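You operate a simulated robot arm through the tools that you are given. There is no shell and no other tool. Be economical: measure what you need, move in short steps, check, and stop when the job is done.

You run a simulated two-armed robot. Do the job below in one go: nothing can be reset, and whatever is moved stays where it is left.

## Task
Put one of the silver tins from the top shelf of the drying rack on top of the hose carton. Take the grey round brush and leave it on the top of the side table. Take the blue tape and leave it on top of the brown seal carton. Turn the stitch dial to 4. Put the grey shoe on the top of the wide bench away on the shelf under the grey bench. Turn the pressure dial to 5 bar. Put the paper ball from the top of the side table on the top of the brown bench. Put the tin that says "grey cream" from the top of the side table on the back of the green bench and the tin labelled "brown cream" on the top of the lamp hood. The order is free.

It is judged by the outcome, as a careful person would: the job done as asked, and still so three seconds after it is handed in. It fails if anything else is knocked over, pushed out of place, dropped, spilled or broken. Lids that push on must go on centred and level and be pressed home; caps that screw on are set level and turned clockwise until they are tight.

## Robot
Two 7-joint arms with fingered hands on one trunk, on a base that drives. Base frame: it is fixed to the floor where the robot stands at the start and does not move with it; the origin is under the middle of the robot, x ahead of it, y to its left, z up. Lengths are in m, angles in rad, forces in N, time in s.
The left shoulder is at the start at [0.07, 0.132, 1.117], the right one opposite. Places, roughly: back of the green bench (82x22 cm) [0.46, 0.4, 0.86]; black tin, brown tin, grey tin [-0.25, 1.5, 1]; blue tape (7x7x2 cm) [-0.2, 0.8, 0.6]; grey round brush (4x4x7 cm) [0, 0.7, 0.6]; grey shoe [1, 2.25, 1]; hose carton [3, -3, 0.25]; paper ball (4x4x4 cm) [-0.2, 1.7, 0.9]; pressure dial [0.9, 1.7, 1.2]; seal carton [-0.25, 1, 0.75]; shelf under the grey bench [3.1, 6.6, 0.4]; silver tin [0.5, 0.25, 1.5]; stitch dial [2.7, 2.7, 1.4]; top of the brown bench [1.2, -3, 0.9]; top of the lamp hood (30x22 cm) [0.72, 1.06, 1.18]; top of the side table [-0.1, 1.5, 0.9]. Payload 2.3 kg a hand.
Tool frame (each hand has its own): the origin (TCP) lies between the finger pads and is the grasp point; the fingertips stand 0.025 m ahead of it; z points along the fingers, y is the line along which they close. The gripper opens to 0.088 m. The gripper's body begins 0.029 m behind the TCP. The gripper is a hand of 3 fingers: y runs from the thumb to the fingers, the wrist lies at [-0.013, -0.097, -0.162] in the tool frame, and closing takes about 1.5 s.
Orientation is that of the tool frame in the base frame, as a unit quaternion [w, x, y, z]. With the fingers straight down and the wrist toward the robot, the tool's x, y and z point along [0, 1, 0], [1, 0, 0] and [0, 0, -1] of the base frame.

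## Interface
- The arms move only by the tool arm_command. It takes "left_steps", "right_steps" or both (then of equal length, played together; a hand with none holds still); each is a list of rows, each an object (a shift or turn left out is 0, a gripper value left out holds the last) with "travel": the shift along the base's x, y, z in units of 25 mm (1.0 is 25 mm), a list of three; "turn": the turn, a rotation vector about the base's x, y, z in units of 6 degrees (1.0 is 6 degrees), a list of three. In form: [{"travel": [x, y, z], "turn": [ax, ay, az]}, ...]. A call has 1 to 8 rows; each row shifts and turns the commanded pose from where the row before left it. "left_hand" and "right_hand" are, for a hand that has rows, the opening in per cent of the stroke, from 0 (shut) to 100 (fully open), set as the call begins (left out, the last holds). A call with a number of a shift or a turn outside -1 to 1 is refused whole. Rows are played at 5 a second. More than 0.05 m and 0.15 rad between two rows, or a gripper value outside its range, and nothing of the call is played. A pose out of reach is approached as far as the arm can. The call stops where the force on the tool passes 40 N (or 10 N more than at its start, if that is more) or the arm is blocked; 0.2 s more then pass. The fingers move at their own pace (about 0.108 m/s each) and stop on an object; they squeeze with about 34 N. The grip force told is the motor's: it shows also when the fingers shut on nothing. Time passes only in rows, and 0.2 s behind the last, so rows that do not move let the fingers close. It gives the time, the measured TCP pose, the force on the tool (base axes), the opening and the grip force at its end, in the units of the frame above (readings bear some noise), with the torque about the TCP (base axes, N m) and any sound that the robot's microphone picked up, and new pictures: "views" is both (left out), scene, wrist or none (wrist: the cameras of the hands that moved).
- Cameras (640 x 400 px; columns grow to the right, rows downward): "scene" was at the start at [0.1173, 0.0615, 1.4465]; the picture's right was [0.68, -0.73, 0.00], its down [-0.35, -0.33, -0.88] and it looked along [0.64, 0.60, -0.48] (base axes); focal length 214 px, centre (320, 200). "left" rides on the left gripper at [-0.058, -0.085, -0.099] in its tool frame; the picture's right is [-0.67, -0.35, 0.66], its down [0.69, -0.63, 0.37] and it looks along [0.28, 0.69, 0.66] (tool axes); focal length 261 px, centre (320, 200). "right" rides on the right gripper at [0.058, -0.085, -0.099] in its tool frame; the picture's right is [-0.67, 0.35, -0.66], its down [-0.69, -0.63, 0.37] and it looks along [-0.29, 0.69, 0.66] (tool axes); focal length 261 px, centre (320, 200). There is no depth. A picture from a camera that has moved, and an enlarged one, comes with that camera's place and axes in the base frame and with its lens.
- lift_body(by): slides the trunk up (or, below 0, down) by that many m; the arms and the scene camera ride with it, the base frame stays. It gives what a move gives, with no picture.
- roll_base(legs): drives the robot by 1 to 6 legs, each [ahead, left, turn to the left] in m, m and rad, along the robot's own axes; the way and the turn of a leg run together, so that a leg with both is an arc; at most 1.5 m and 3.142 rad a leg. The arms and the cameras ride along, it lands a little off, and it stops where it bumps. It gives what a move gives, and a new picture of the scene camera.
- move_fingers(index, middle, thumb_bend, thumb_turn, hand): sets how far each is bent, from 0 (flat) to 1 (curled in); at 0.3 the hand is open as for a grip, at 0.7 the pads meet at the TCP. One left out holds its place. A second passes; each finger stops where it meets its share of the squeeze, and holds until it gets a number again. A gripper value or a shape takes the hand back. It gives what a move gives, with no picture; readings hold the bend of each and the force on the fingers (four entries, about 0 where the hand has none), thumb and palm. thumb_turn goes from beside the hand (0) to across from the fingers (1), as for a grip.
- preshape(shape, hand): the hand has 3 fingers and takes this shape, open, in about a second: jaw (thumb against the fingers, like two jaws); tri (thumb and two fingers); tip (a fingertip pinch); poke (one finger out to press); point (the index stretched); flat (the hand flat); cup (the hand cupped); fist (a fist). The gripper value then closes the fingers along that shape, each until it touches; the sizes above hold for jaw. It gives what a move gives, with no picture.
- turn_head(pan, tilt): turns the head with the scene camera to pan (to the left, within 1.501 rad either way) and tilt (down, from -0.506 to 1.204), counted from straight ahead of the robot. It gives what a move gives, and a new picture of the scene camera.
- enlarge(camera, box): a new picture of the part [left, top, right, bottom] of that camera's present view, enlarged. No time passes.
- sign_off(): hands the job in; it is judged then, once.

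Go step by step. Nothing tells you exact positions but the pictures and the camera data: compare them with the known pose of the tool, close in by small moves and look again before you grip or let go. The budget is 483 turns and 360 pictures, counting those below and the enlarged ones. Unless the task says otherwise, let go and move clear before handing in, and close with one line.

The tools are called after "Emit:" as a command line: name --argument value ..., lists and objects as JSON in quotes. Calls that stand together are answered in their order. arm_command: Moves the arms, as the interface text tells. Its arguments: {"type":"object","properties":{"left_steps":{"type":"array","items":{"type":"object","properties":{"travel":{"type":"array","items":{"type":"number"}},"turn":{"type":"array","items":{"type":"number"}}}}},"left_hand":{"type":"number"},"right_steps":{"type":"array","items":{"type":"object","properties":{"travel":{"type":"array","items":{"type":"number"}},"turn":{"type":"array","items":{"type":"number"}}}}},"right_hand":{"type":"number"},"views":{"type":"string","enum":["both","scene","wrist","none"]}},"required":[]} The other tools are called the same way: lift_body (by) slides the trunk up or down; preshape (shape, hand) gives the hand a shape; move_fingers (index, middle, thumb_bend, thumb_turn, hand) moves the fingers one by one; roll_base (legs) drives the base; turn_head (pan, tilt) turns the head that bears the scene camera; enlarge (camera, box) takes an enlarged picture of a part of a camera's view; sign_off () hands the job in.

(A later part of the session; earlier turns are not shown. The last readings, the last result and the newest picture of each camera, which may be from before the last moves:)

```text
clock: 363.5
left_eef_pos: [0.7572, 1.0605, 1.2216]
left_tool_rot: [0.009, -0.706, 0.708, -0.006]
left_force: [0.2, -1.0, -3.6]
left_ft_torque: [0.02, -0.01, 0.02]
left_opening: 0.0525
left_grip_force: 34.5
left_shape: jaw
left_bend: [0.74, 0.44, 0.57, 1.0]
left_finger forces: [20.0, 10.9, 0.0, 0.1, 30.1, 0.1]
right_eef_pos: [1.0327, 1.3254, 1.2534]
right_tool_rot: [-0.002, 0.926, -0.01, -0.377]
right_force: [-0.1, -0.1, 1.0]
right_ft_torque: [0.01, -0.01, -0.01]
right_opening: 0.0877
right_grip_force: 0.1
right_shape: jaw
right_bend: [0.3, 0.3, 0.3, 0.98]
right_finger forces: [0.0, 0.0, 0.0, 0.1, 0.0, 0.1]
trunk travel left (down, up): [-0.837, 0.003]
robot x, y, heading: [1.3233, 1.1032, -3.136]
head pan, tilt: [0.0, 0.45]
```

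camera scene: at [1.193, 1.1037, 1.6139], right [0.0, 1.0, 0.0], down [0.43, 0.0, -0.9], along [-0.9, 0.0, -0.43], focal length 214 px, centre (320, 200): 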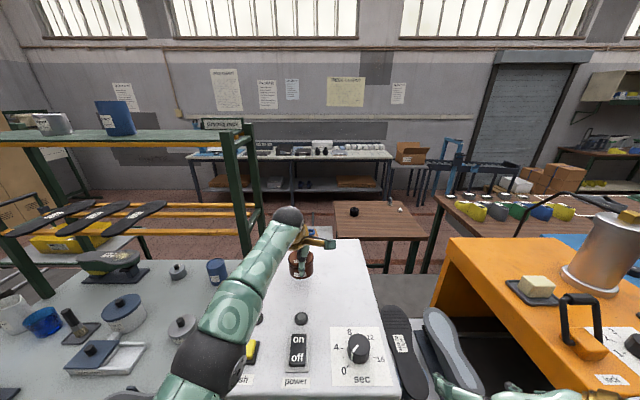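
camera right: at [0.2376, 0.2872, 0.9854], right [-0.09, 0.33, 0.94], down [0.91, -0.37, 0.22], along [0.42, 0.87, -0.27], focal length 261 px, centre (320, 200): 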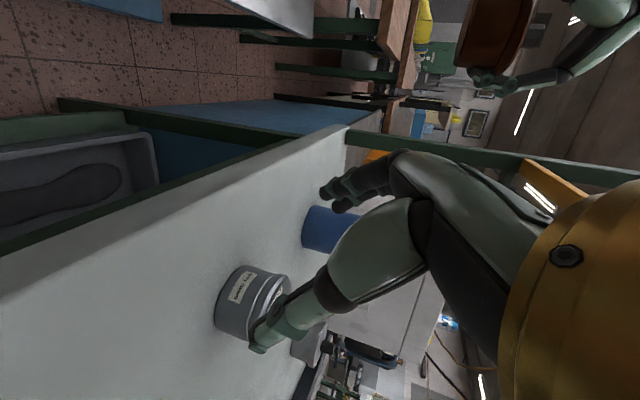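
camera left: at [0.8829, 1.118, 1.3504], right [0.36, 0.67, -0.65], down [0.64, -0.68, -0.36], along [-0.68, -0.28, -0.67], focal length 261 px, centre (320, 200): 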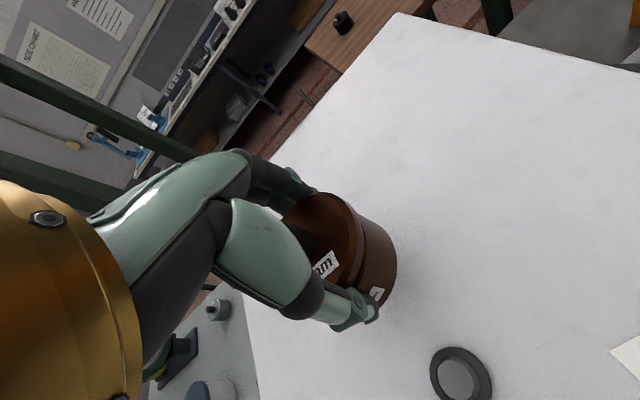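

Emit:
arm_command --left_steps '[{"travel": [0, 0, -0.15]}, {"travel": [0, 0, 0]}]' --views "both"

```text
clock: 364.1
left_eef_pos: [0.7571, 1.0619, 1.2182]
left_tool_rot: [0.008, -0.706, 0.708, -0.005]
left_force: [-0.7, -0.3, -4.0]
left_ft_torque: [-0.02, 0.06, 0.0]
left_opening: 0.0524
left_grip_force: 34.1
left_shape: jaw
left_bend: [0.74, 0.44, 0.57, 1.0]
left_finger forces: [20.0, 11.0, 0.1, 0.0, 30.2, 0.0]
right_eef_pos: [1.0343, 1.3262, 1.252]
right_tool_rot: [-0.002, 0.926, -0.01, -0.376]
right_force: [0.1, -0.3, 0.8]
right_ft_torque: [0.0, -0.01, 0.02]
right_opening: 0.0874
right_grip_force: 0.0
right_shape: jaw
right_bend: [0.3, 0.3, 0.3, 0.98]
right_finger forces: [0.0, 0.0, 0.1, 0.0, 0.1, 0.0]
trunk travel left (down, up): [-0.837, 0.003]
robot x, y, heading: [1.3228, 1.1043, -3.139]
head pan, tilt: [0.0, 0.45]
camera scene: at [1.1815, 1.1037, 1.6128], right [0.0, 1.0, 0.0], down [0.44, 0.0, -0.9], along [-0.9, 0.0, -0.44], focal length 214 px, centre (320, 200)
camera left: at [0.8408, 1.1185, 1.3196], right [0.36, 0.67, -0.65], down [0.64, -0.68, -0.36], along [-0.68, -0.28, -0.68], focal length 261 px, centre (320, 200)
```

scene: 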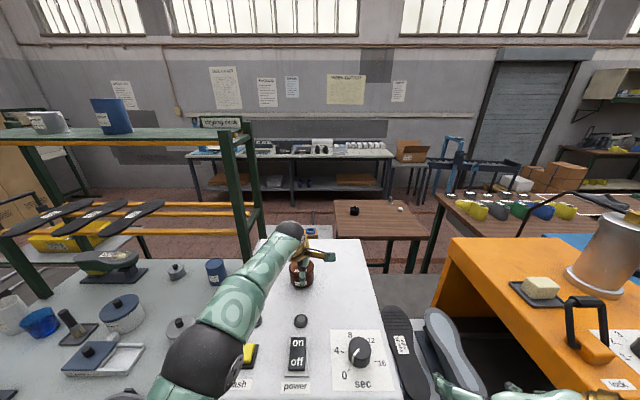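
left: 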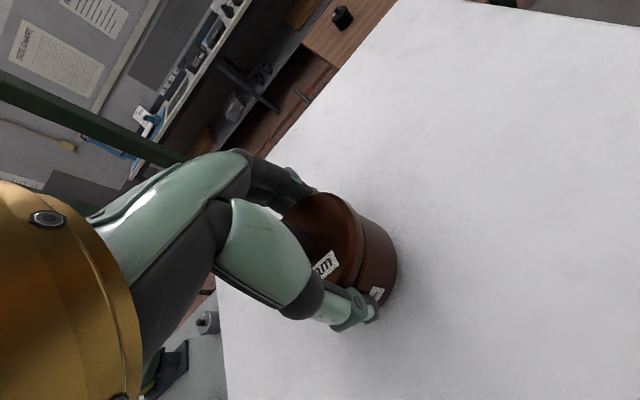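

Emit:
arm_command --left_steps '[{"travel": [0, 0, -0.15]}, {"travel": [0, 0, -0.1]}, {"travel": [0, 0, 0]}]' --views "none"

```text
clock: 364.9
left_eef_pos: [0.757, 1.0604, 1.2122]
left_tool_rot: [0.009, -0.707, 0.707, -0.005]
left_force: [-0.7, -0.1, -3.3]
left_ft_torque: [0.03, 0.0, 0.01]
left_opening: 0.0525
left_grip_force: 33.6
left_shape: jaw
left_bend: [0.74, 0.44, 0.57, 1.0]
left_finger forces: [20.0, 11.0, 0.1, 0.1, 30.1, 0.0]
right_eef_pos: [1.0334, 1.3252, 1.2538]
right_tool_rot: [-0.002, 0.926, -0.011, -0.376]
right_force: [-0.5, -0.4, -0.5]
right_ft_torque: [-0.01, 0.01, -0.01]
right_opening: 0.0877
right_grip_force: 0.1
right_shape: jaw
right_bend: [0.3, 0.3, 0.3, 0.98]
right_finger forces: [0.1, 0.0, 0.0, 0.0, 0.0, 0.0]
trunk travel left (down, up): [-0.837, 0.003]
robot x, y, heading: [1.3243, 1.1029, -3.144]
head pan, tilt: [0.0, 0.45]
```

Emit:
arm_command --left_steps '[{"travel": [0, 0, -0.12]}, {"travel": [0, 0, -0.12]}, {"travel": [0, 0, 0]}]' --views "wrist"

```text
clock: 365.7
left_eef_pos: [0.7599, 1.0614, 1.2092]
left_tool_rot: [0.006, -0.706, 0.708, -0.001]
left_force: [-6.3, 0.3, 15.4]
left_ft_torque: [-0.03, 0.14, 0.04]
left_opening: 0.0521
left_grip_force: 34.1
left_shape: jaw
left_bend: [0.74, 0.44, 0.58, 1.0]
left_finger forces: [23.2, 13.5, 0.0, 0.0, 29.7, 0.0]
right_eef_pos: [1.0352, 1.3258, 1.255]
right_tool_rot: [-0.002, 0.925, -0.011, -0.379]
right_force: [0.4, -0.6, -0.4]
right_ft_torque: [-0.02, -0.02, -0.01]
right_opening: 0.0876
right_grip_force: 0.1
right_shape: jaw
right_bend: [0.3, 0.3, 0.3, 0.98]
right_finger forces: [0.1, 0.0, 0.0, 0.1, 0.0, 0.0]
trunk travel left (down, up): [-0.837, 0.003]
robot x, y, heading: [1.3248, 1.106, -3.146]
head pan, tilt: [0.0, 0.45]
camera left: at [0.8431, 1.1188, 1.3099], right [0.36, 0.67, -0.65], down [0.63, -0.68, -0.36], along [-0.69, -0.28, -0.67], focal length 261 px, centre (320, 200)
```

left: 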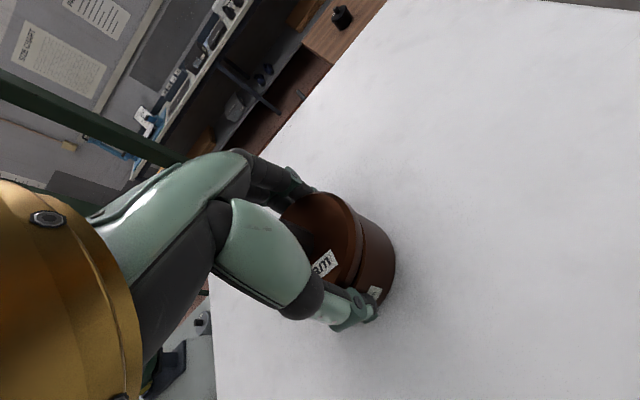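

Contact at 15 N. I ease a touch and release, then lift straight up.

Emit:
arm_command --left_steps '[{"travel": [0, 0, 0.08]}, {"travel": [0, 0, 0]}]' --views "none"

Emit:
arm_command --left_steps '[{"travel": [0, 0, 0]}, {"travel": [0, 0, 0]}, {"travel": [0, 0, 0]}, {"travel": [0, 0, 0]}, {"travel": [0, 0, 0]}]' --left_hand 100 --views "none"

Emit:
arm_command --left_steps '[{"travel": [0, 0, 0.6]}, {"travel": [0, 0, 0.8]}, {"travel": [0, 0, 0.8]}, {"travel": [0.5, 0, 0.8]}, {"travel": [0.8, 0, 0.6]}, {"travel": [0, 0, 0]}]' --views "both"

```text
clock: 366.3
left_eef_pos: [0.76, 1.062, 1.2083]
left_tool_rot: [0.008, -0.707, 0.708, -0.005]
left_force: [-5.3, -1.0, 12.1]
left_ft_torque: [-0.03, 0.22, 0.0]
left_opening: 0.0522
left_grip_force: 34.0
left_shape: jaw
left_bend: [0.74, 0.44, 0.58, 1.0]
left_finger forces: [22.8, 13.2, 0.0, 0.0, 30.5, 0.0]
right_eef_pos: [1.0363, 1.3259, 1.2546]
right_tool_rot: [-0.002, 0.926, -0.011, -0.377]
right_force: [0.8, 0.1, 0.5]
right_ft_torque: [0.05, -0.02, -0.02]
right_opening: 0.0877
right_grip_force: 0.1
right_shape: jaw
right_bend: [0.3, 0.3, 0.3, 0.98]
right_finger forces: [0.0, 0.0, 0.0, 0.0, 0.0, 0.0]
trunk travel left (down, up): [-0.837, 0.003]
robot x, y, heading: [1.3219, 1.1043, -3.14]
head pan, tilt: [0.0, 0.45]
```

```text
clock: 367.5
left_eef_pos: [0.7596, 1.0622, 1.2084]
left_tool_rot: [0.008, -0.706, 0.708, -0.005]
left_force: [-0.8, 0.1, -1.2]
left_ft_torque: [-0.03, 0.01, 0.03]
left_opening: 0.0877
left_grip_force: 0.0
left_shape: jaw
left_bend: [0.3, 0.3, 0.3, 0.98]
left_finger forces: [0.1, 0.0, 0.1, 0.0, 0.0, 0.0]
right_eef_pos: [1.0351, 1.3251, 1.2542]
right_tool_rot: [-0.003, 0.926, -0.01, -0.378]
right_force: [0.0, -1.2, -0.5]
right_ft_torque: [0.01, 0.01, 0.0]
right_opening: 0.0877
right_grip_force: 0.0
right_shape: jaw
right_bend: [0.3, 0.3, 0.3, 0.98]
right_finger forces: [0.1, 0.0, 0.0, 0.0, 0.0, 0.0]
trunk travel left (down, up): [-0.837, 0.003]
robot x, y, heading: [1.3236, 1.1032, -3.138]
head pan, tilt: [0.0, 0.45]
heard: snap
```

```text
clock: 368.9
left_eef_pos: [0.7962, 1.0599, 1.2977]
left_tool_rot: [0.008, -0.707, 0.707, -0.005]
left_force: [-0.4, 0.1, 0.6]
left_ft_torque: [0.01, -0.01, 0.02]
left_opening: 0.0878
left_grip_force: 0.1
left_shape: jaw
left_bend: [0.3, 0.3, 0.3, 0.98]
left_finger forces: [0.0, 0.0, 0.0, 0.1, 0.0, 0.0]
left hand out of reach, approached as far as the arm can: row 3
right_eef_pos: [1.0345, 1.3247, 1.2538]
right_tool_rot: [-0.003, 0.926, -0.01, -0.378]
right_force: [-0.3, 0.5, -0.5]
right_ft_torque: [-0.01, 0.02, -0.02]
right_opening: 0.0874
right_grip_force: 0.0
right_shape: jaw
right_bend: [0.3, 0.3, 0.3, 0.98]
right_finger forces: [0.1, 0.0, 0.0, 0.1, 0.0, 0.0]
trunk travel left (down, up): [-0.837, 0.003]
robot x, y, heading: [1.3246, 1.1033, -3.143]
head pan, tilt: [0.0, 0.45]
camera scene: at [1.1825, 1.1037, 1.6129], right [0.0, 1.0, 0.0], down [0.44, 0.0, -0.9], along [-0.9, 0.0, -0.44], focal length 214 px, centre (320, 200)
camera left: at [0.8796, 1.1158, 1.3983], right [0.36, 0.67, -0.65], down [0.64, -0.68, -0.36], along [-0.68, -0.28, -0.67], focal length 261 px, centre (320, 200)
```

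scene: 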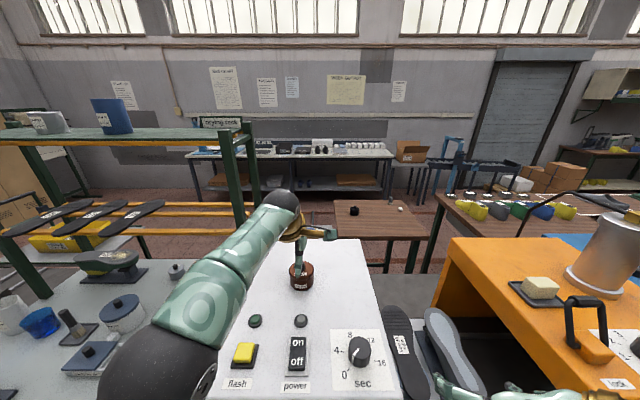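
left: 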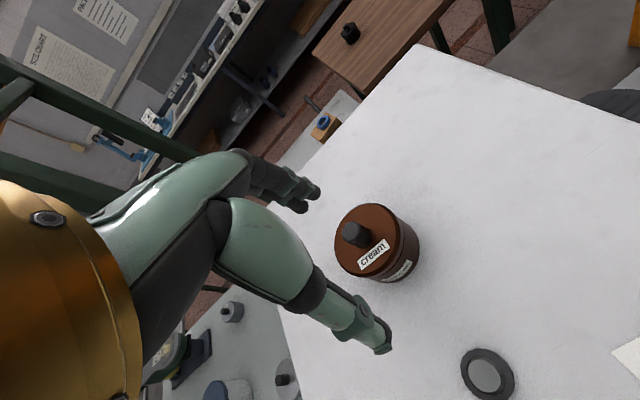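

The brown tin stands on the lamp hood. I back out and move over to the orange machine with the pressure dial.

Emit:
roll_base --legs '[[-0.25, 0, 0], [0, -0.6, 0]]'

Emit:
turn_head --pan 0.0 --tilt 0.55

```text
clock: 373.7
left_eef_pos: [1.0443, 1.6568, 1.2972]
left_tool_rot: [0.008, -0.706, 0.708, -0.006]
left_force: [-0.1, -0.9, -0.4]
left_ft_torque: [0.03, 0.05, 0.0]
left_opening: 0.0878
left_grip_force: 0.0
left_shape: jaw
left_bend: [0.3, 0.3, 0.3, 0.98]
left_finger forces: [0.0, 0.0, 0.0, 0.0, 0.1, 0.0]
right_eef_pos: [1.2824, 1.9235, 1.2545]
right_tool_rot: [-0.002, 0.926, -0.01, -0.377]
right_force: [-0.6, 0.9, -0.3]
right_ft_torque: [0.03, 0.0, -0.03]
right_opening: 0.0877
right_grip_force: 0.0
right_shape: jaw
right_bend: [0.3, 0.3, 0.3, 0.98]
right_finger forces: [0.0, 0.1, 0.0, 0.0, 0.0, 0.0]
trunk travel left (down, up): [-0.837, 0.003]
robot x, y, heading: [1.5714, 1.7039, -3.145]
head pan, tilt: [0.0, 0.45]
camera scene: at [1.4296, 1.7008, 1.6129], right [0.0, 1.0, 0.0], down [0.44, 0.0, -0.9], along [-0.9, 0.0, -0.44], focal length 214 px, centre (320, 200)
```

scene: 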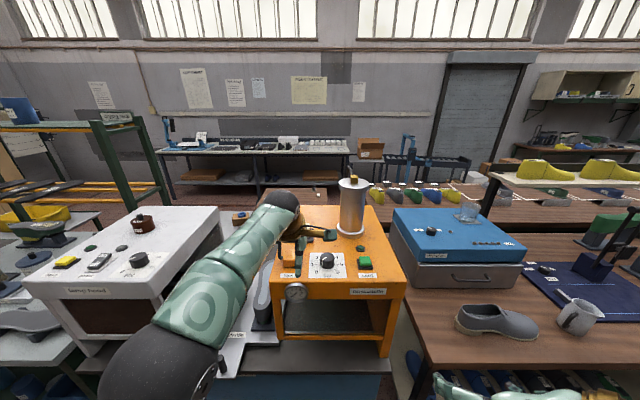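

```text
clock: 374.4
left_eef_pos: [1.044, 1.6579, 1.2968]
left_tool_rot: [0.009, -0.706, 0.708, -0.006]
left_force: [0.8, -0.9, 1.0]
left_ft_torque: [0.02, 0.02, 0.02]
left_opening: 0.088
left_grip_force: 0.1
left_shape: jaw
left_bend: [0.3, 0.3, 0.3, 0.98]
left_finger forces: [0.1, 0.0, 0.0, 0.1, 0.0, 0.0]
right_eef_pos: [1.282, 1.9245, 1.2556]
right_tool_rot: [-0.003, 0.926, -0.01, -0.378]
right_force: [0.2, 0.0, 0.0]
right_ft_torque: [0.0, 0.0, 0.01]
right_opening: 0.0875
right_grip_force: 0.0
right_shape: jaw
right_bend: [0.3, 0.3, 0.3, 0.98]
right_finger forces: [0.0, 0.1, 0.1, 0.1, 0.0, 0.0]
trunk travel left (down, up): [-0.837, 0.003]
robot x, y, heading: [1.5752, 1.7035, -3.146]
head pan, tilt: [0.0, 0.55]
camera scene: at [1.4318, 1.7025, 1.6039], right [0.0, 1.0, 0.0], down [0.52, 0.0, -0.85], along [-0.85, 0.0, -0.52], focal length 214 px, centre (320, 200)
```

scene: 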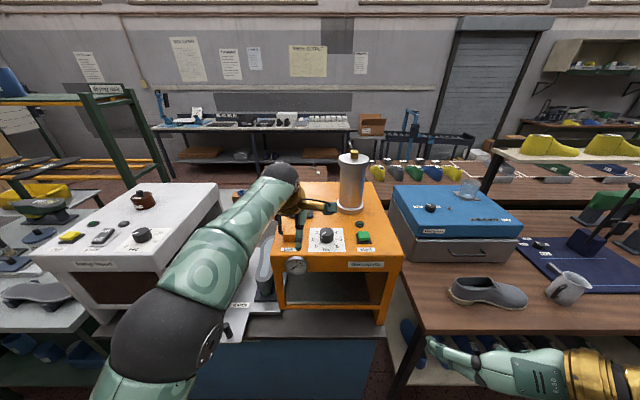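

The grey shoe lies on the wide bench at right, and the pressure dial is right ahead. I pull the left arm away and look closely at the dial.

Emit:
arm_command --left_steps '[{"travel": [1, -1, 0]}, {"travel": [1, -1, 0]}, {"travel": [1, -1, 0]}, {"travel": [1, -1, -0.5]}, {"travel": [0.5, -1, -0.5]}, {"travel": [0, -1, -0.5]}]' --views "none"

Emit:
enlarge --camera "scene" --box '[270, 200, 410, 288]'

```text
clock: 375.8
left_eef_pos: [1.1546, 1.507, 1.26]
left_tool_rot: [0.008, -0.707, 0.707, -0.003]
left_force: [-0.4, 0.7, -0.7]
left_ft_torque: [0.02, 0.03, -0.01]
left_opening: 0.088
left_grip_force: 0.0
left_shape: jaw
left_bend: [0.3, 0.3, 0.3, 0.98]
left_finger forces: [0.1, 0.0, 0.1, 0.0, 0.0, 0.0]
right_eef_pos: [1.2823, 1.9239, 1.2531]
right_tool_rot: [-0.003, 0.926, -0.01, -0.377]
right_force: [-0.7, 0.3, -0.3]
right_ft_torque: [0.03, -0.02, 0.01]
right_opening: 0.0877
right_grip_force: 0.0
right_shape: jaw
right_bend: [0.3, 0.3, 0.3, 0.98]
right_finger forces: [0.0, 0.1, 0.0, 0.1, 0.0, 0.1]
trunk travel left (down, up): [-0.837, 0.003]
robot x, y, heading: [1.5723, 1.7031, -3.143]
head pan, tilt: [0.0, 0.55]
```

```text
4.55 times, centred on (340, 244) of scene
camera zoom: at [1.4312, 1.7016, 1.6038], right [0.0, 1.0, 0.0], down [0.52, 0.0, -0.85], along [-0.85, 0.0, -0.52], focal length 975 px, centre (229, 0)
```

zoom: 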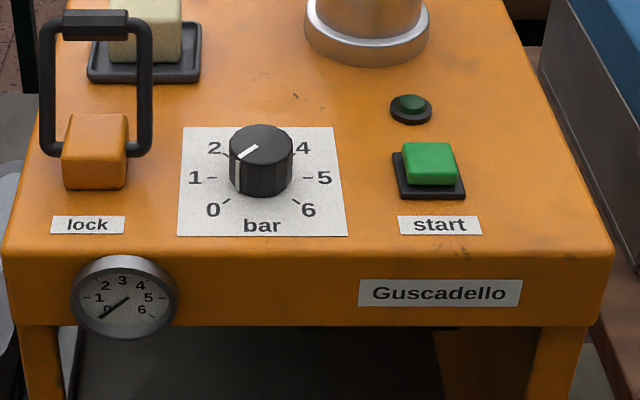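

The dial reads about 0; 5 is 225° clockwise from it (seen from above). I'll grip the knob from above with the right hand and turn it in several regrasps. First I point the right hand down and reposition.

Emit:
arm_command --right_steps '[{"turn": [0, -1, 0]}, {"turn": [0, -1, 0]}, {"turn": [0, -1, 0]}, {"turn": [0, -1, 0]}, {"turn": [0, -1, 0]}, {"turn": [0, -1, 0]}, {"turn": [0, -1, 0]}, {"turn": [0, -0.5, 0]}]' --views "none"

Emit:
arm_command --right_steps '[{"travel": [-1, -0.5, 0.5]}, {"travel": [-1, -0.5, 0.5]}, {"travel": [-1, -0.5, 1]}, {"travel": [-1, -0.5, 1]}, {"travel": [0, 0, 1]}, {"travel": [0, 0, 0]}]' --views "scene"

```text
clock: 377.6
left_eef_pos: [1.1547, 1.5086, 1.2591]
left_tool_rot: [0.008, -0.706, 0.708, -0.005]
left_force: [0.2, -0.6, -0.1]
left_ft_torque: [-0.01, 0.0, -0.04]
left_opening: 0.0878
left_grip_force: 0.1
left_shape: jaw
left_bend: [0.3, 0.3, 0.3, 0.98]
left_finger forces: [0.0, 0.1, 0.0, 0.1, 0.0, 0.1]
right_eef_pos: [1.2814, 1.9249, 1.2548]
right_tool_rot: [-0.007, 1.0, -0.008, 0.006]
right_force: [0.1, 0.5, 0.7]
right_ft_torque: [0.02, 0.0, -0.02]
right_opening: 0.0876
right_grip_force: 0.1
right_shape: jaw
right_bend: [0.3, 0.3, 0.3, 0.98]
right_finger forces: [0.1, 0.0, 0.0, 0.0, 0.1, 0.0]
trunk travel left (down, up): [-0.837, 0.003]
robot x, y, heading: [1.571, 1.704, -3.145]
head pan, tilt: [0.0, 0.55]
```

```text
clock: 379.0
left_eef_pos: [1.1554, 1.509, 1.2604]
left_tool_rot: [0.008, -0.707, 0.708, -0.004]
left_force: [0.1, -0.3, 0.0]
left_ft_torque: [-0.03, -0.02, 0.05]
left_opening: 0.0878
left_grip_force: 0.0
left_shape: jaw
left_bend: [0.3, 0.3, 0.3, 0.98]
left_finger forces: [0.1, 0.0, 0.0, 0.0, 0.1, 0.0]
right_eef_pos: [1.1805, 1.8748, 1.3561]
right_tool_rot: [-0.007, 1.0, -0.01, 0.006]
right_force: [0.3, -0.2, 0.6]
right_ft_torque: [0.03, -0.01, -0.02]
right_opening: 0.0876
right_grip_force: 0.0
right_shape: jaw
right_bend: [0.3, 0.3, 0.3, 0.98]
right_finger forces: [0.0, 0.0, 0.0, 0.0, 0.0, 0.0]
trunk travel left (down, up): [-0.837, 0.003]
robot x, y, heading: [1.5699, 1.7045, -3.144]
head pan, tilt: [0.0, 0.55]
camera scene: at [1.4326, 1.7032, 1.604], right [0.0, 1.0, 0.0], down [0.52, 0.0, -0.85], along [-0.85, 0.0, -0.52], focal length 214 px, centre (320, 200)
```

scene: 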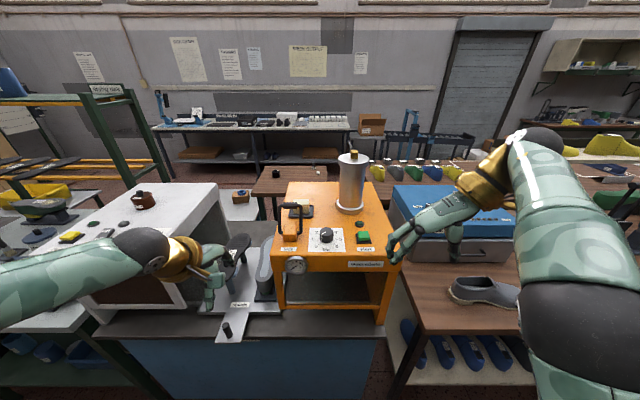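

Emit:
arm_command --left_steps '[{"travel": [0.6, -1, 0.5]}, {"travel": [0.6, -1, 0.5]}, {"travel": [0.6, -1, 0.5]}, {"travel": [0, 0, 0]}]' --views "none"

Emit:
roll_base --legs '[[0.15, 0.06, 0]]'

Emit:
enlarge --camera "scene" --box '[240, 220, 440, 345]'

```text
clock: 380.0
left_eef_pos: [1.203, 1.4325, 1.2977]
left_tool_rot: [0.007, -0.706, 0.708, -0.005]
left_force: [0.5, -0.1, 0.2]
left_ft_torque: [-0.01, 0.02, 0.01]
left_opening: 0.0878
left_grip_force: 0.1
left_shape: jaw
left_bend: [0.3, 0.3, 0.3, 0.98]
left_finger forces: [0.0, 0.0, 0.0, 0.0, 0.1, 0.0]
right_eef_pos: [1.1797, 1.8735, 1.3546]
right_tool_rot: [-0.006, 1.0, -0.01, 0.005]
right_force: [0.4, 0.8, -1.0]
right_ft_torque: [-0.02, 0.03, -0.02]
right_opening: 0.0876
right_grip_force: 0.1
right_shape: jaw
right_bend: [0.3, 0.3, 0.3, 0.98]
right_finger forces: [0.0, 0.1, 0.1, 0.0, 0.0, 0.0]
trunk travel left (down, up): [-0.837, 0.003]
robot x, y, heading: [1.5706, 1.7056, -3.139]
head pan, tilt: [0.0, 0.55]
```

```text
clock: 381.4
left_eef_pos: [1.0544, 1.3765, 1.2994]
left_tool_rot: [0.007, -0.707, 0.707, -0.004]
left_force: [0.1, 1.0, 0.6]
left_ft_torque: [-0.04, 0.03, -0.01]
left_opening: 0.0879
left_grip_force: 0.1
left_shape: jaw
left_bend: [0.3, 0.3, 0.3, 0.98]
left_finger forces: [0.0, 0.0, 0.1, 0.0, 0.0, 0.1]
right_eef_pos: [1.0314, 1.8169, 1.3559]
right_tool_rot: [-0.005, 1.0, -0.01, 0.003]
right_force: [0.0, 0.0, 0.7]
right_ft_torque: [-0.04, 0.02, -0.03]
right_opening: 0.0875
right_grip_force: 0.1
right_shape: jaw
right_bend: [0.3, 0.3, 0.3, 0.98]
right_finger forces: [0.1, 0.0, 0.1, 0.1, 0.1, 0.0]
trunk travel left (down, up): [-0.837, 0.003]
robot x, y, heading: [1.4186, 1.646, -3.144]
head pan, tilt: [0.0, 0.55]
camera scene: at [1.2842, 1.6456, 1.6044], right [0.0, 1.0, 0.0], down [0.52, 0.0, -0.85], along [-0.85, 0.0, -0.52], focal length 214 px, centre (320, 200)
```

scene: 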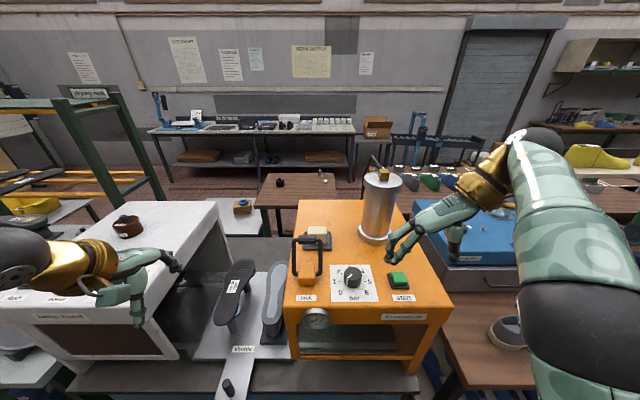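

```text
3.20 times, centred on (340, 282) of scene
camera zoom: at [1.2842, 1.6456, 1.6044], right [0.0, 1.0, 0.0], down [0.52, 0.0, -0.85], along [-0.85, 0.0, -0.52], focal length 686 px, centre (256, -64)
```

zoom: 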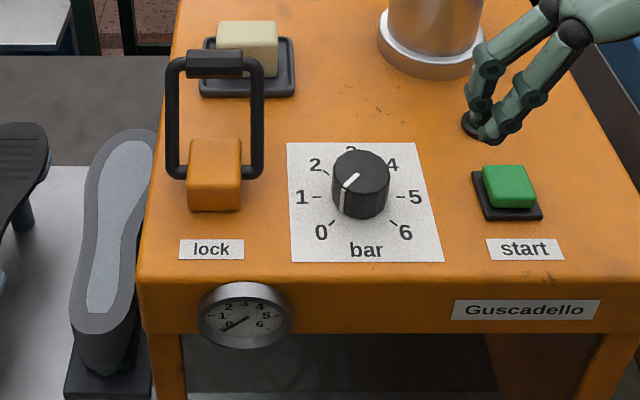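

Knob centre ≈ (0.953, 1.7225), plate z 1.177, Ø≈0.042; the pointer is at 0. I move the right hand above it with y-axis turned ~36° so it clears the lock handle, and open part-way.

Emit:
arm_command --right_steps '[{"travel": [0, 0, 0], "turn": [0, 0, -1]}, {"travel": [-0.4, -0.6, 0], "turn": [0, 0, -1]}, {"travel": [-0.5, -0.6, 0], "turn": [0, 0, -1]}, {"travel": [-0.5, -0.6, 0], "turn": [0, 0, -1]}, {"travel": [-0.5, -0.6, 0], "turn": [0, 0, -1]}, {"travel": [-0.6, -0.7, 0], "turn": [0, 0, -1]}, {"travel": [-0.6, -0.7, -0.5]}, {"travel": [0, 0, 0]}]' --right_hand 65 --views "both"

```text
clock: 383.2
left_eef_pos: [1.0505, 1.3747, 1.2964]
left_tool_rot: [0.008, -0.707, 0.708, -0.004]
left_force: [-0.8, 0.0, 0.3]
left_ft_torque: [0.01, -0.04, 0.03]
left_opening: 0.0878
left_grip_force: 0.0
left_shape: jaw
left_bend: [0.3, 0.3, 0.3, 0.98]
left_finger forces: [0.0, 0.0, 0.0, 0.0, 0.0, 0.0]
right_eef_pos: [0.951, 1.7219, 1.3391]
right_tool_rot: [-0.002, 0.947, -0.321, 0.008]
right_force: [0.0, 0.8, 0.6]
right_ft_torque: [-0.02, -0.01, -0.01]
right_opening: 0.0575
right_grip_force: 0.1
right_shape: jaw
right_bend: [0.28, 0.39, 0.61, 1.0]
right_finger forces: [0.0, 0.0, 0.1, 0.1, 0.0, 0.0]
trunk travel left (down, up): [-0.837, 0.003]
robot x, y, heading: [1.4164, 1.6432, -3.142]
head pan, tilt: [0.0, 0.55]
camera scene: at [1.2793, 1.6437, 1.6039], right [0.0, 1.0, 0.0], down [0.52, 0.0, -0.85], along [-0.85, 0.0, -0.52], focal length 214 px, centre (320, 200)
camera right: at [1.0466, 1.7568, 1.4416], right [-0.76, 0.13, 0.64], down [-0.16, 0.92, -0.37], along [-0.64, -0.38, -0.67], focal length 261 px, centre (320, 200)
```

scene: 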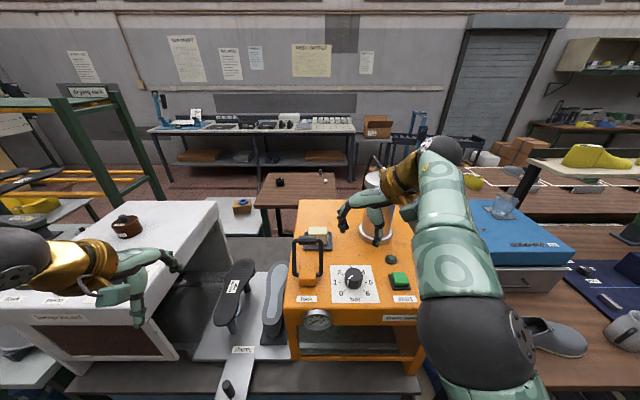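
right: 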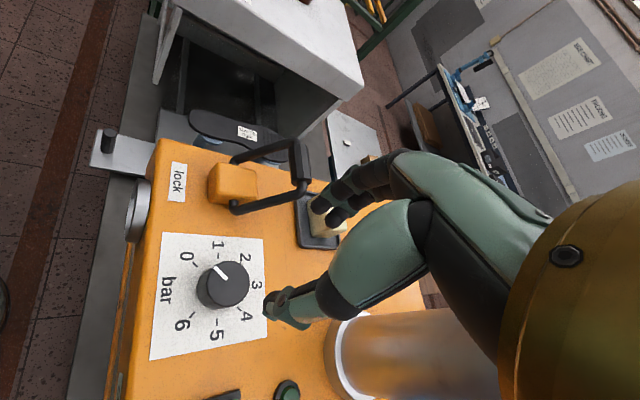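

Emit:
enlarge --camera "right" --box '[140, 220, 300, 320]'

```text
4.00 times, centred on (220, 270) of right
camera zoom: at [1.0466, 1.7568, 1.4416], right [-0.76, 0.13, 0.64], down [-0.16, 0.92, -0.37], along [-0.64, -0.38, -0.67], focal length 1043 px, centre (720, -80)
```

zoom: 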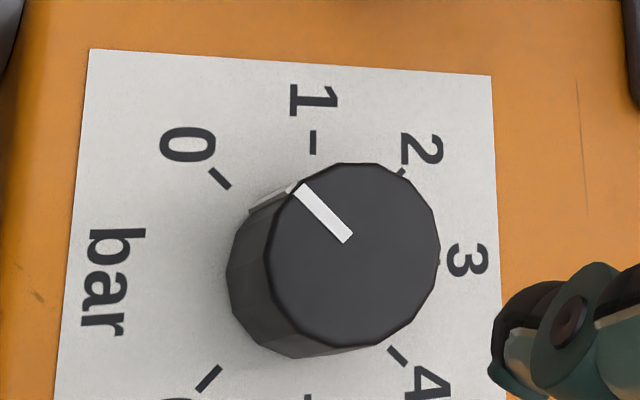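

The pointer is exactly at 0 and the hand is over the knob. I lower onto it.

Emit:
arm_command --right_steps '[{"travel": [0, 0.05, -1]}, {"travel": [0, 0.05, -1]}, {"travel": [0, 0, -1]}, {"travel": [0, 0, -1]}, {"travel": [0, 0, -0.8]}, {"travel": [0, 0, -0.4]}, {"travel": [0, 0, 0]}]' --views "wrist"

```text
clock: 384.8
left_eef_pos: [1.0498, 1.3739, 1.2971]
left_tool_rot: [0.008, -0.706, 0.708, -0.004]
left_force: [0.2, 0.0, 0.3]
left_ft_torque: [0.02, -0.04, -0.01]
left_opening: 0.0878
left_grip_force: 0.0
left_shape: jaw
left_bend: [0.3, 0.3, 0.3, 0.98]
left_finger forces: [0.1, 0.1, 0.0, 0.0, 0.0, 0.0]
right_eef_pos: [0.9495, 1.7256, 1.2132]
right_tool_rot: [0.005, 0.946, -0.324, 0.009]
right_force: [0.6, 1.1, 0.5]
right_ft_torque: [0.0, 0.01, -0.03]
right_opening: 0.0573
right_grip_force: 0.1
right_shape: jaw
right_bend: [0.28, 0.39, 0.61, 1.0]
right_finger forces: [0.0, 0.0, 0.0, 0.0, 0.1, 0.1]
trunk travel left (down, up): [-0.837, 0.003]
robot x, y, heading: [1.418, 1.6433, -3.146]
head pan, tilt: [0.0, 0.55]
camera right: at [1.0462, 1.7602, 1.3147], right [-0.75, 0.14, 0.64], down [-0.15, 0.91, -0.38], along [-0.64, -0.38, -0.67], focal length 261 px, centre (320, 200)
```

right: 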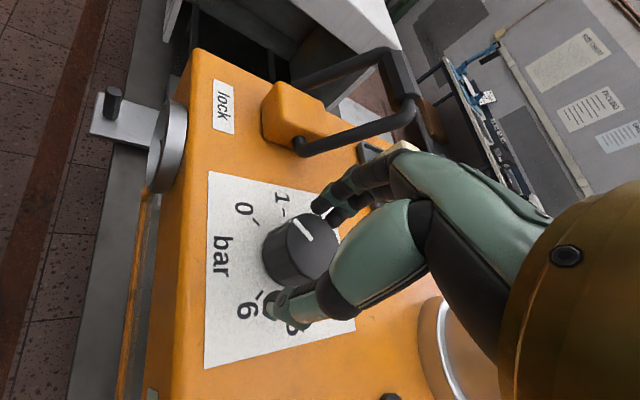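

Emit:
arm_command --right_steps '[{"travel": [0, 0, -0.15]}, {"travel": [0, 0, 0]}, {"travel": [0, 0, 0]}, {"travel": [0, 0, 0]}, {"travel": [0, 0, 0]}]' --right_hand 0 --views "wrist"

```text
clock: 386.0
left_eef_pos: [1.0514, 1.3734, 1.2981]
left_tool_rot: [0.007, -0.706, 0.708, -0.004]
left_force: [-0.5, 0.2, 0.6]
left_ft_torque: [-0.05, -0.02, 0.0]
left_opening: 0.088
left_grip_force: 0.2
left_shape: jaw
left_bend: [0.3, 0.3, 0.3, 0.98]
left_finger forces: [0.0, 0.0, 0.1, 0.0, 0.0, 0.0]
right_eef_pos: [0.9499, 1.7257, 1.2106]
right_tool_rot: [0.002, 0.946, -0.325, 0.008]
right_force: [-2.7, -0.3, 15.3]
right_ft_torque: [-0.09, 0.18, -0.04]
right_opening: 0.0344
right_grip_force: 33.7
right_shape: jaw
right_bend: [0.74, 0.44, 0.75, 1.0]
right_finger forces: [19.9, 13.2, 0.1, 0.0, 31.6, 0.1]
trunk travel left (down, up): [-0.837, 0.003]
robot x, y, heading: [1.4198, 1.6479, -3.148]
head pan, tilt: [0.0, 0.55]
camera right: at [1.0474, 1.7599, 1.3114], right [-0.75, 0.14, 0.64], down [-0.15, 0.91, -0.38], along [-0.64, -0.38, -0.67], focal length 261 px, centre (320, 200)
```

right: 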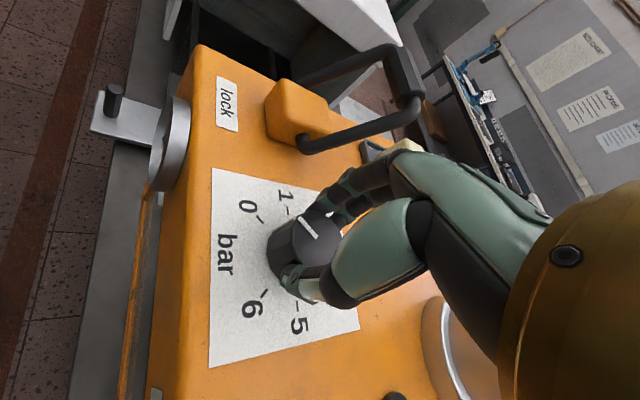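

Gripped. I ease up 2 mm and turn clockwise 48°.

Emit:
arm_command --right_steps '[{"travel": [0, 0, 0.1]}, {"turn": [0, 0, -1]}, {"turn": [0, 0, -1]}, {"turn": [0, 0, -1]}, {"turn": [0, 0, -1]}, {"turn": [0, 0, -1]}, {"turn": [0, 0, -1]}, {"turn": [0, 0, -1]}]' --views "wrist"

```text
clock: 387.8
left_eef_pos: [1.0495, 1.3735, 1.296]
left_tool_rot: [0.009, -0.707, 0.707, -0.004]
left_force: [-0.3, -0.4, 0.6]
left_ft_torque: [0.02, -0.01, -0.01]
left_opening: 0.0881
left_grip_force: 0.1
left_shape: jaw
left_bend: [0.3, 0.3, 0.3, 0.98]
left_finger forces: [0.0, 0.0, 0.0, 0.0, 0.0, 0.1]
right_eef_pos: [0.9485, 1.7224, 1.2111]
right_tool_rot: [0.004, 0.767, -0.642, 0.014]
right_force: [4.1, -4.3, -10.3]
right_ft_torque: [-0.06, 0.02, 0.04]
right_opening: 0.034
right_grip_force: 33.8
right_shape: jaw
right_bend: [0.74, 0.45, 0.75, 1.0]
right_finger forces: [19.9, 10.1, 0.1, 0.1, 33.2, 0.0]
trunk travel left (down, up): [-0.837, 0.003]
robot x, y, heading: [1.4204, 1.646, 3.146]
head pan, tilt: [0.0, 0.55]
camera right: at [1.0421, 1.6858, 1.3145], right [-0.47, 0.61, 0.63], down [0.5, 0.78, -0.38], along [-0.72, 0.14, -0.68], focal length 261 px, centre (320, 200)
```

right: 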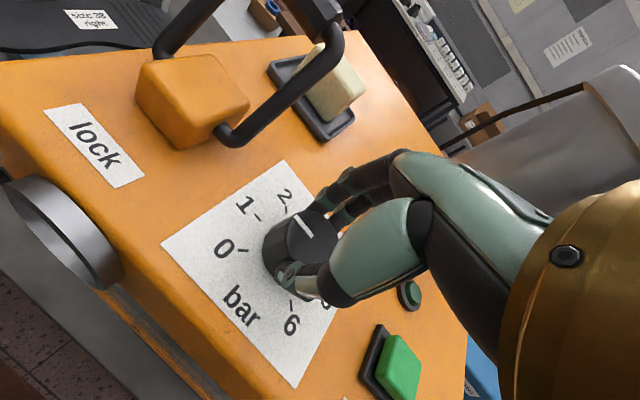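

The knob follows. I continue another 48°.

Emit:
arm_command --right_steps '[{"travel": [0, 0, -0.05], "turn": [0, 0, -1]}, {"turn": [0, 0, -1]}, {"turn": [0, 0, -1]}, {"turn": [0, 0, -1]}, {"turn": [0, 0, -1]}, {"turn": [0, 0, -1]}, {"turn": [0, 0, -1]}, {"turn": [0, 0, -1]}]' --views "wrist"

```text
clock: 389.1
left_eef_pos: [1.0465, 1.2836, 1.2925]
left_tool_rot: [-0.013, 0.754, -0.657, 0.002]
left_force: [-1.6, -0.9, -0.2]
left_ft_torque: [0.02, -0.09, -0.02]
left_opening: 0.0882
left_grip_force: 0.2
left_shape: jaw
left_bend: [0.3, 0.3, 0.3, 0.98]
left_finger forces: [0.0, 0.0, 0.0, 0.1, 0.0, 0.1]
right_eef_pos: [0.9047, 1.7152, 1.1873]
right_tool_rot: [-0.008, -0.623, 0.782, -0.015]
right_force: [2.4, -5.9, 20.0]
right_ft_torque: [-0.05, -0.05, 0.0]
right_opening: 0.0191
right_grip_force: 33.6
right_shape: jaw
right_bend: [0.78, 0.78, 0.89, 0.96]
right_finger forces: [15.7, 11.1, 0.1, 0.1, 0.0, 0.0]
right hand out of reach, approached as far as the arm can: row 2, 3, 4, 5, 6
trunk travel left (down, up): [-0.837, 0.003]
robot x, y, heading: [1.3827, 1.6155, -2.999]
head pan, tilt: [0.0, 0.55]
stopped in row 6 (right hand): the force on the tool passed its limit at 52 N (the readings are from after the stop); the commanded pose is now the measured one
camera right: at [0.9736, 1.6438, 1.2904], right [-0.19, 0.75, 0.63], down [0.77, 0.52, -0.38], along [-0.61, 0.41, -0.68], focal length 261 px, centre (320, 200)
```

right: 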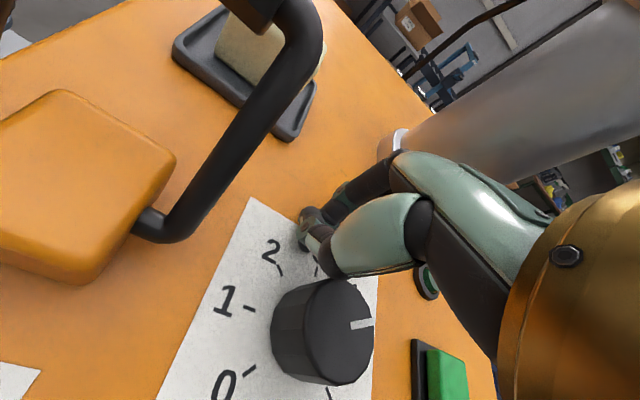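

The arm ran out of wrist range, the hand slipped off and my base swung a little. I raise the hand clear and look at the situation.

Emit:
arm_command --right_steps '[{"travel": [0, 0, 1]}, {"travel": [0, 0, 1]}, {"travel": [0, 0, 1]}, {"travel": [0, 0, 1]}, {"travel": [0, 0, 1]}]' --views "both"

Emit:
enlarge --camera "scene" --box '[240, 200, 460, 337]'

```text
clock: 390.3
left_eef_pos: [1.0513, 1.3038, 1.2972]
left_tool_rot: [-0.008, 0.751, -0.66, 0.005]
left_force: [0.1, -0.4, -0.3]
left_ft_torque: [0.01, 0.03, -0.03]
left_opening: 0.0878
left_grip_force: 0.0
left_shape: jaw
left_bend: [0.3, 0.3, 0.3, 0.98]
left_finger forces: [0.1, 0.1, 0.0, 0.0, 0.0, 0.0]
right_eef_pos: [0.9132, 1.7583, 1.3052]
right_tool_rot: [-0.012, -0.623, 0.782, -0.019]
right_force: [-0.1, -0.5, 0.3]
right_ft_torque: [-0.06, -0.03, 0.0]
right_opening: 0.019
right_grip_force: 34.4
right_shape: jaw
right_bend: [0.78, 0.76, 0.88, 0.96]
right_finger forces: [0.1, 0.0, 0.0, 0.1, 0.1, 0.0]
right hand out of reach, approached as far as the arm can: row 2, 3, 4, 5
trunk travel left (down, up): [-0.837, 0.003]
robot x, y, heading: [1.3846, 1.6187, -3.011]
head pan, tilt: [0.0, 0.55]
camera scene: at [1.2449, 1.5985, 1.604], right [-0.13, 0.99, 0.0], down [0.52, 0.07, -0.85], along [-0.85, -0.11, -0.52], focal length 214 px, centre (320, 200)
camera right: at [0.9827, 1.69, 1.4095], right [-0.19, 0.76, 0.62], down [0.77, 0.51, -0.39], along [-0.61, 0.4, -0.68], focal length 261 px, centre (320, 200)
```

scene: 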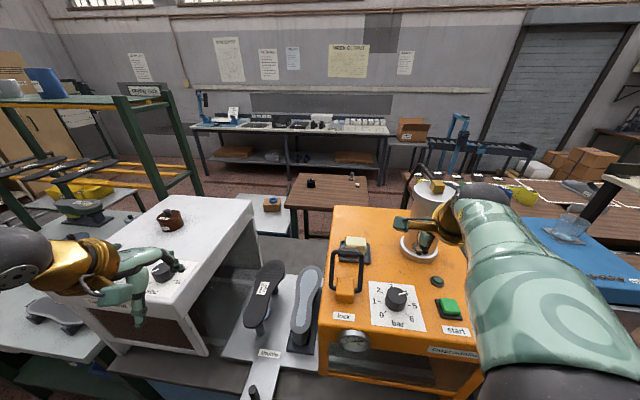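
right: 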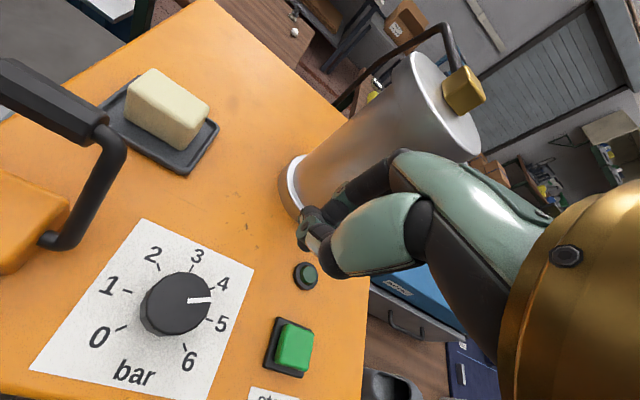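

```text
2.91 times, centred on (350, 268) of scene
camera zoom: at [1.2449, 1.5985, 1.604], right [-0.13, 0.99, 0.0], down [0.52, 0.07, -0.85], along [-0.85, -0.11, -0.52], focal length 624 px, centre (233, 1)
```

zoom: 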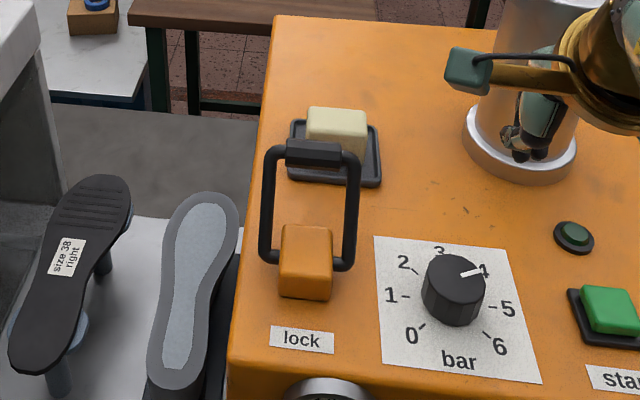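

The dial now points near 4+. The hand is next to the silver pot, so I move it away toward me, reorient, and reopen for a final turn.

Emit:
arm_command --right_steps '[{"travel": [1, -0.5, 0]}, {"travel": [1, -0.5, 0], "turn": [0, 0, 1]}, {"travel": [0.5, 0, 0], "turn": [0, 0, 1]}, {"turn": [0, 0, 1]}, {"turn": [0, 0, 1]}, {"turn": [0, 0, 1]}, {"turn": [0, 0, 1]}, {"turn": [0, 0, 1]}]' --views "none"

Emit:
arm_command --right_steps '[{"turn": [0, 0, 1]}, {"turn": [0, 0, 1]}, {"travel": [0, 0, 1]}, {"travel": [0, 0, 0]}]' --right_hand 65 --views "both"

```text
clock: 392.1
left_eef_pos: [1.0509, 1.3045, 1.2978]
left_tool_rot: [-0.007, 0.751, -0.66, 0.006]
left_force: [-0.1, 0.1, 0.8]
left_ft_torque: [0.0, 0.01, 0.02]
left_opening: 0.088
left_grip_force: 0.0
left_shape: jaw
left_bend: [0.3, 0.3, 0.3, 0.98]
left_finger forces: [0.1, 0.1, 0.1, 0.1, 0.0, 0.0]
right_eef_pos: [0.9434, 1.756, 1.2986]
right_tool_rot: [0.004, 0.861, -0.508, 0.02]
right_force: [-1.0, 0.2, 0.1]
right_ft_torque: [0.03, 0.01, -0.03]
right_opening: 0.0188
right_grip_force: 33.6
right_shape: jaw
right_bend: [0.78, 0.76, 0.89, 0.96]
right_finger forces: [0.1, 0.1, 0.0, 0.0, 0.0, 0.0]
right hand out of reach, approached as far as the arm can: row 1, 2, 3
trunk travel left (down, up): [-0.837, 0.003]
robot x, y, heading: [1.3803, 1.6198, -3.011]
head pan, tilt: [0.0, 0.55]
```

```text
clock: 393.1
left_eef_pos: [1.0497, 1.3024, 1.2986]
left_tool_rot: [-0.008, 0.751, -0.661, 0.004]
left_force: [-0.6, -0.7, 0.0]
left_ft_torque: [-0.01, -0.04, 0.03]
left_opening: 0.0877
left_grip_force: 0.0
left_shape: jaw
left_bend: [0.3, 0.3, 0.3, 0.98]
left_finger forces: [0.1, 0.0, 0.0, 0.0, 0.0, 0.1]
right_eef_pos: [0.9449, 1.7541, 1.3253]
right_tool_rot: [0.001, 0.909, -0.416, 0.02]
right_force: [0.3, -0.1, -0.2]
right_ft_torque: [0.03, -0.03, 0.02]
right_opening: 0.0568
right_grip_force: 0.1
right_shape: jaw
right_bend: [0.28, 0.39, 0.62, 1.0]
right_finger forces: [0.0, 0.1, 0.1, 0.0, 0.0, 0.0]
trunk travel left (down, up): [-0.837, 0.003]
robot x, y, heading: [1.3812, 1.6209, -3.014]
head pan, tilt: [0.0, 0.55]
camera scene: at [1.2437, 1.5982, 1.6039], right [-0.13, 0.99, 0.0], down [0.52, 0.07, -0.85], along [-0.85, -0.11, -0.52], focal length 214 px, centre (320, 200)
camera right: at [1.0439, 1.7692, 1.4292], right [-0.73, 0.29, 0.62], down [0.04, 0.92, -0.38], along [-0.69, -0.25, -0.68], focal length 261 px, centre (320, 200)
```

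scene: 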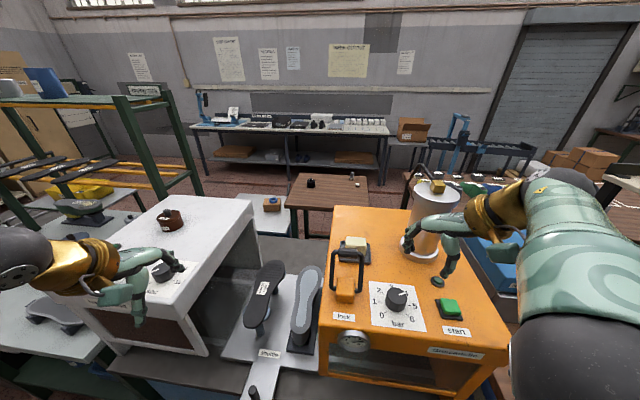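
right: 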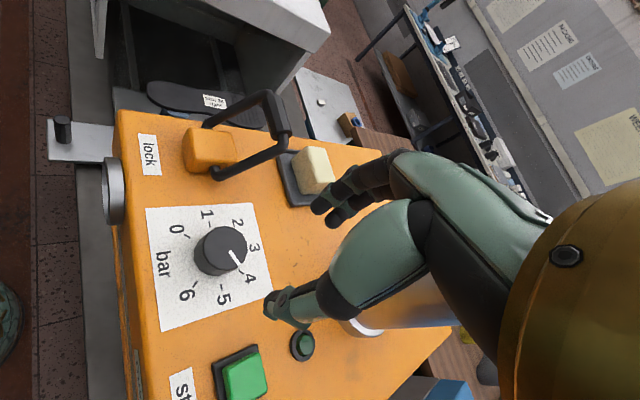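

Emit:
enlarge --camera "right" --box '[140, 200, 300, 300]'

```text
4.00 times, centred on (220, 250) of right
camera zoom: at [1.0439, 1.7692, 1.4292], right [-0.73, 0.29, 0.62], down [0.04, 0.92, -0.38], along [-0.69, -0.25, -0.68], focal length 1043 px, centre (720, 0)
```

zoom: 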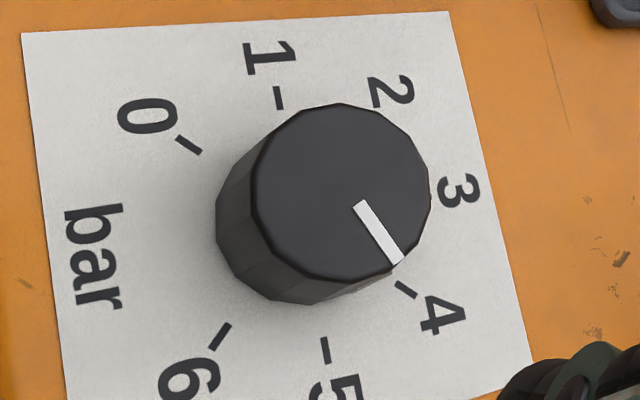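

The pointer is at about 4.45, so ~25° more clockwise. I align over the knob again and lower.

Emit:
arm_command --right_steps '[{"travel": [0.2, -0.6, 0]}, {"travel": [0, -0.6, -0.6]}, {"travel": [0, 0, -1]}, {"travel": [0, 0, -1]}, {"travel": [0, 0, -1]}, {"travel": [0, 0, -0.85]}, {"travel": [0, 0, 0]}]' --views "wrist"

```text
clock: 394.7
left_eef_pos: [1.0504, 1.3033, 1.2983]
left_tool_rot: [-0.008, 0.751, -0.66, 0.004]
left_force: [0.0, 0.0, 0.3]
left_ft_torque: [-0.03, 0.02, -0.01]
left_opening: 0.0878
left_grip_force: 0.0
left_shape: jaw
left_bend: [0.3, 0.3, 0.3, 0.98]
left_finger forces: [0.1, 0.0, 0.1, 0.1, 0.0, 0.0]
right_eef_pos: [0.9482, 1.7255, 1.2151]
right_tool_rot: [0.009, 0.907, -0.421, 0.022]
right_force: [-0.6, -0.1, -1.0]
right_ft_torque: [-0.02, 0.0, -0.01]
right_opening: 0.0568
right_grip_force: 0.0
right_shape: jaw
right_bend: [0.28, 0.39, 0.62, 1.0]
right_finger forces: [0.0, 0.0, 0.0, 0.0, 0.0, 0.1]
trunk travel left (down, up): [-0.837, 0.003]
robot x, y, heading: [1.3815, 1.6222, -3.013]
head pan, tilt: [0.0, 0.55]
camera right: at [1.0474, 1.743, 1.3185], right [-0.72, 0.31, 0.62], down [0.05, 0.92, -0.4], along [-0.69, -0.26, -0.67], focal length 261 px, centre (320, 200)
```

right: 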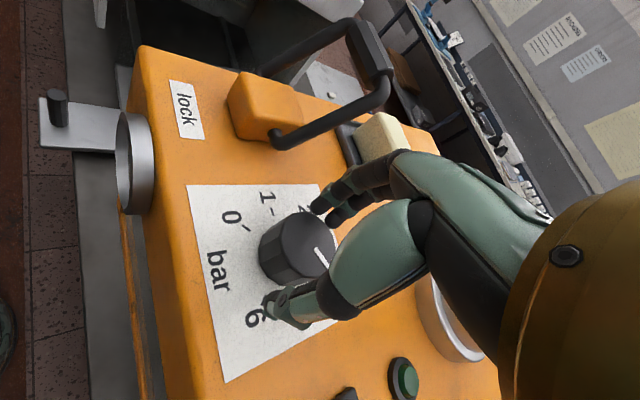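

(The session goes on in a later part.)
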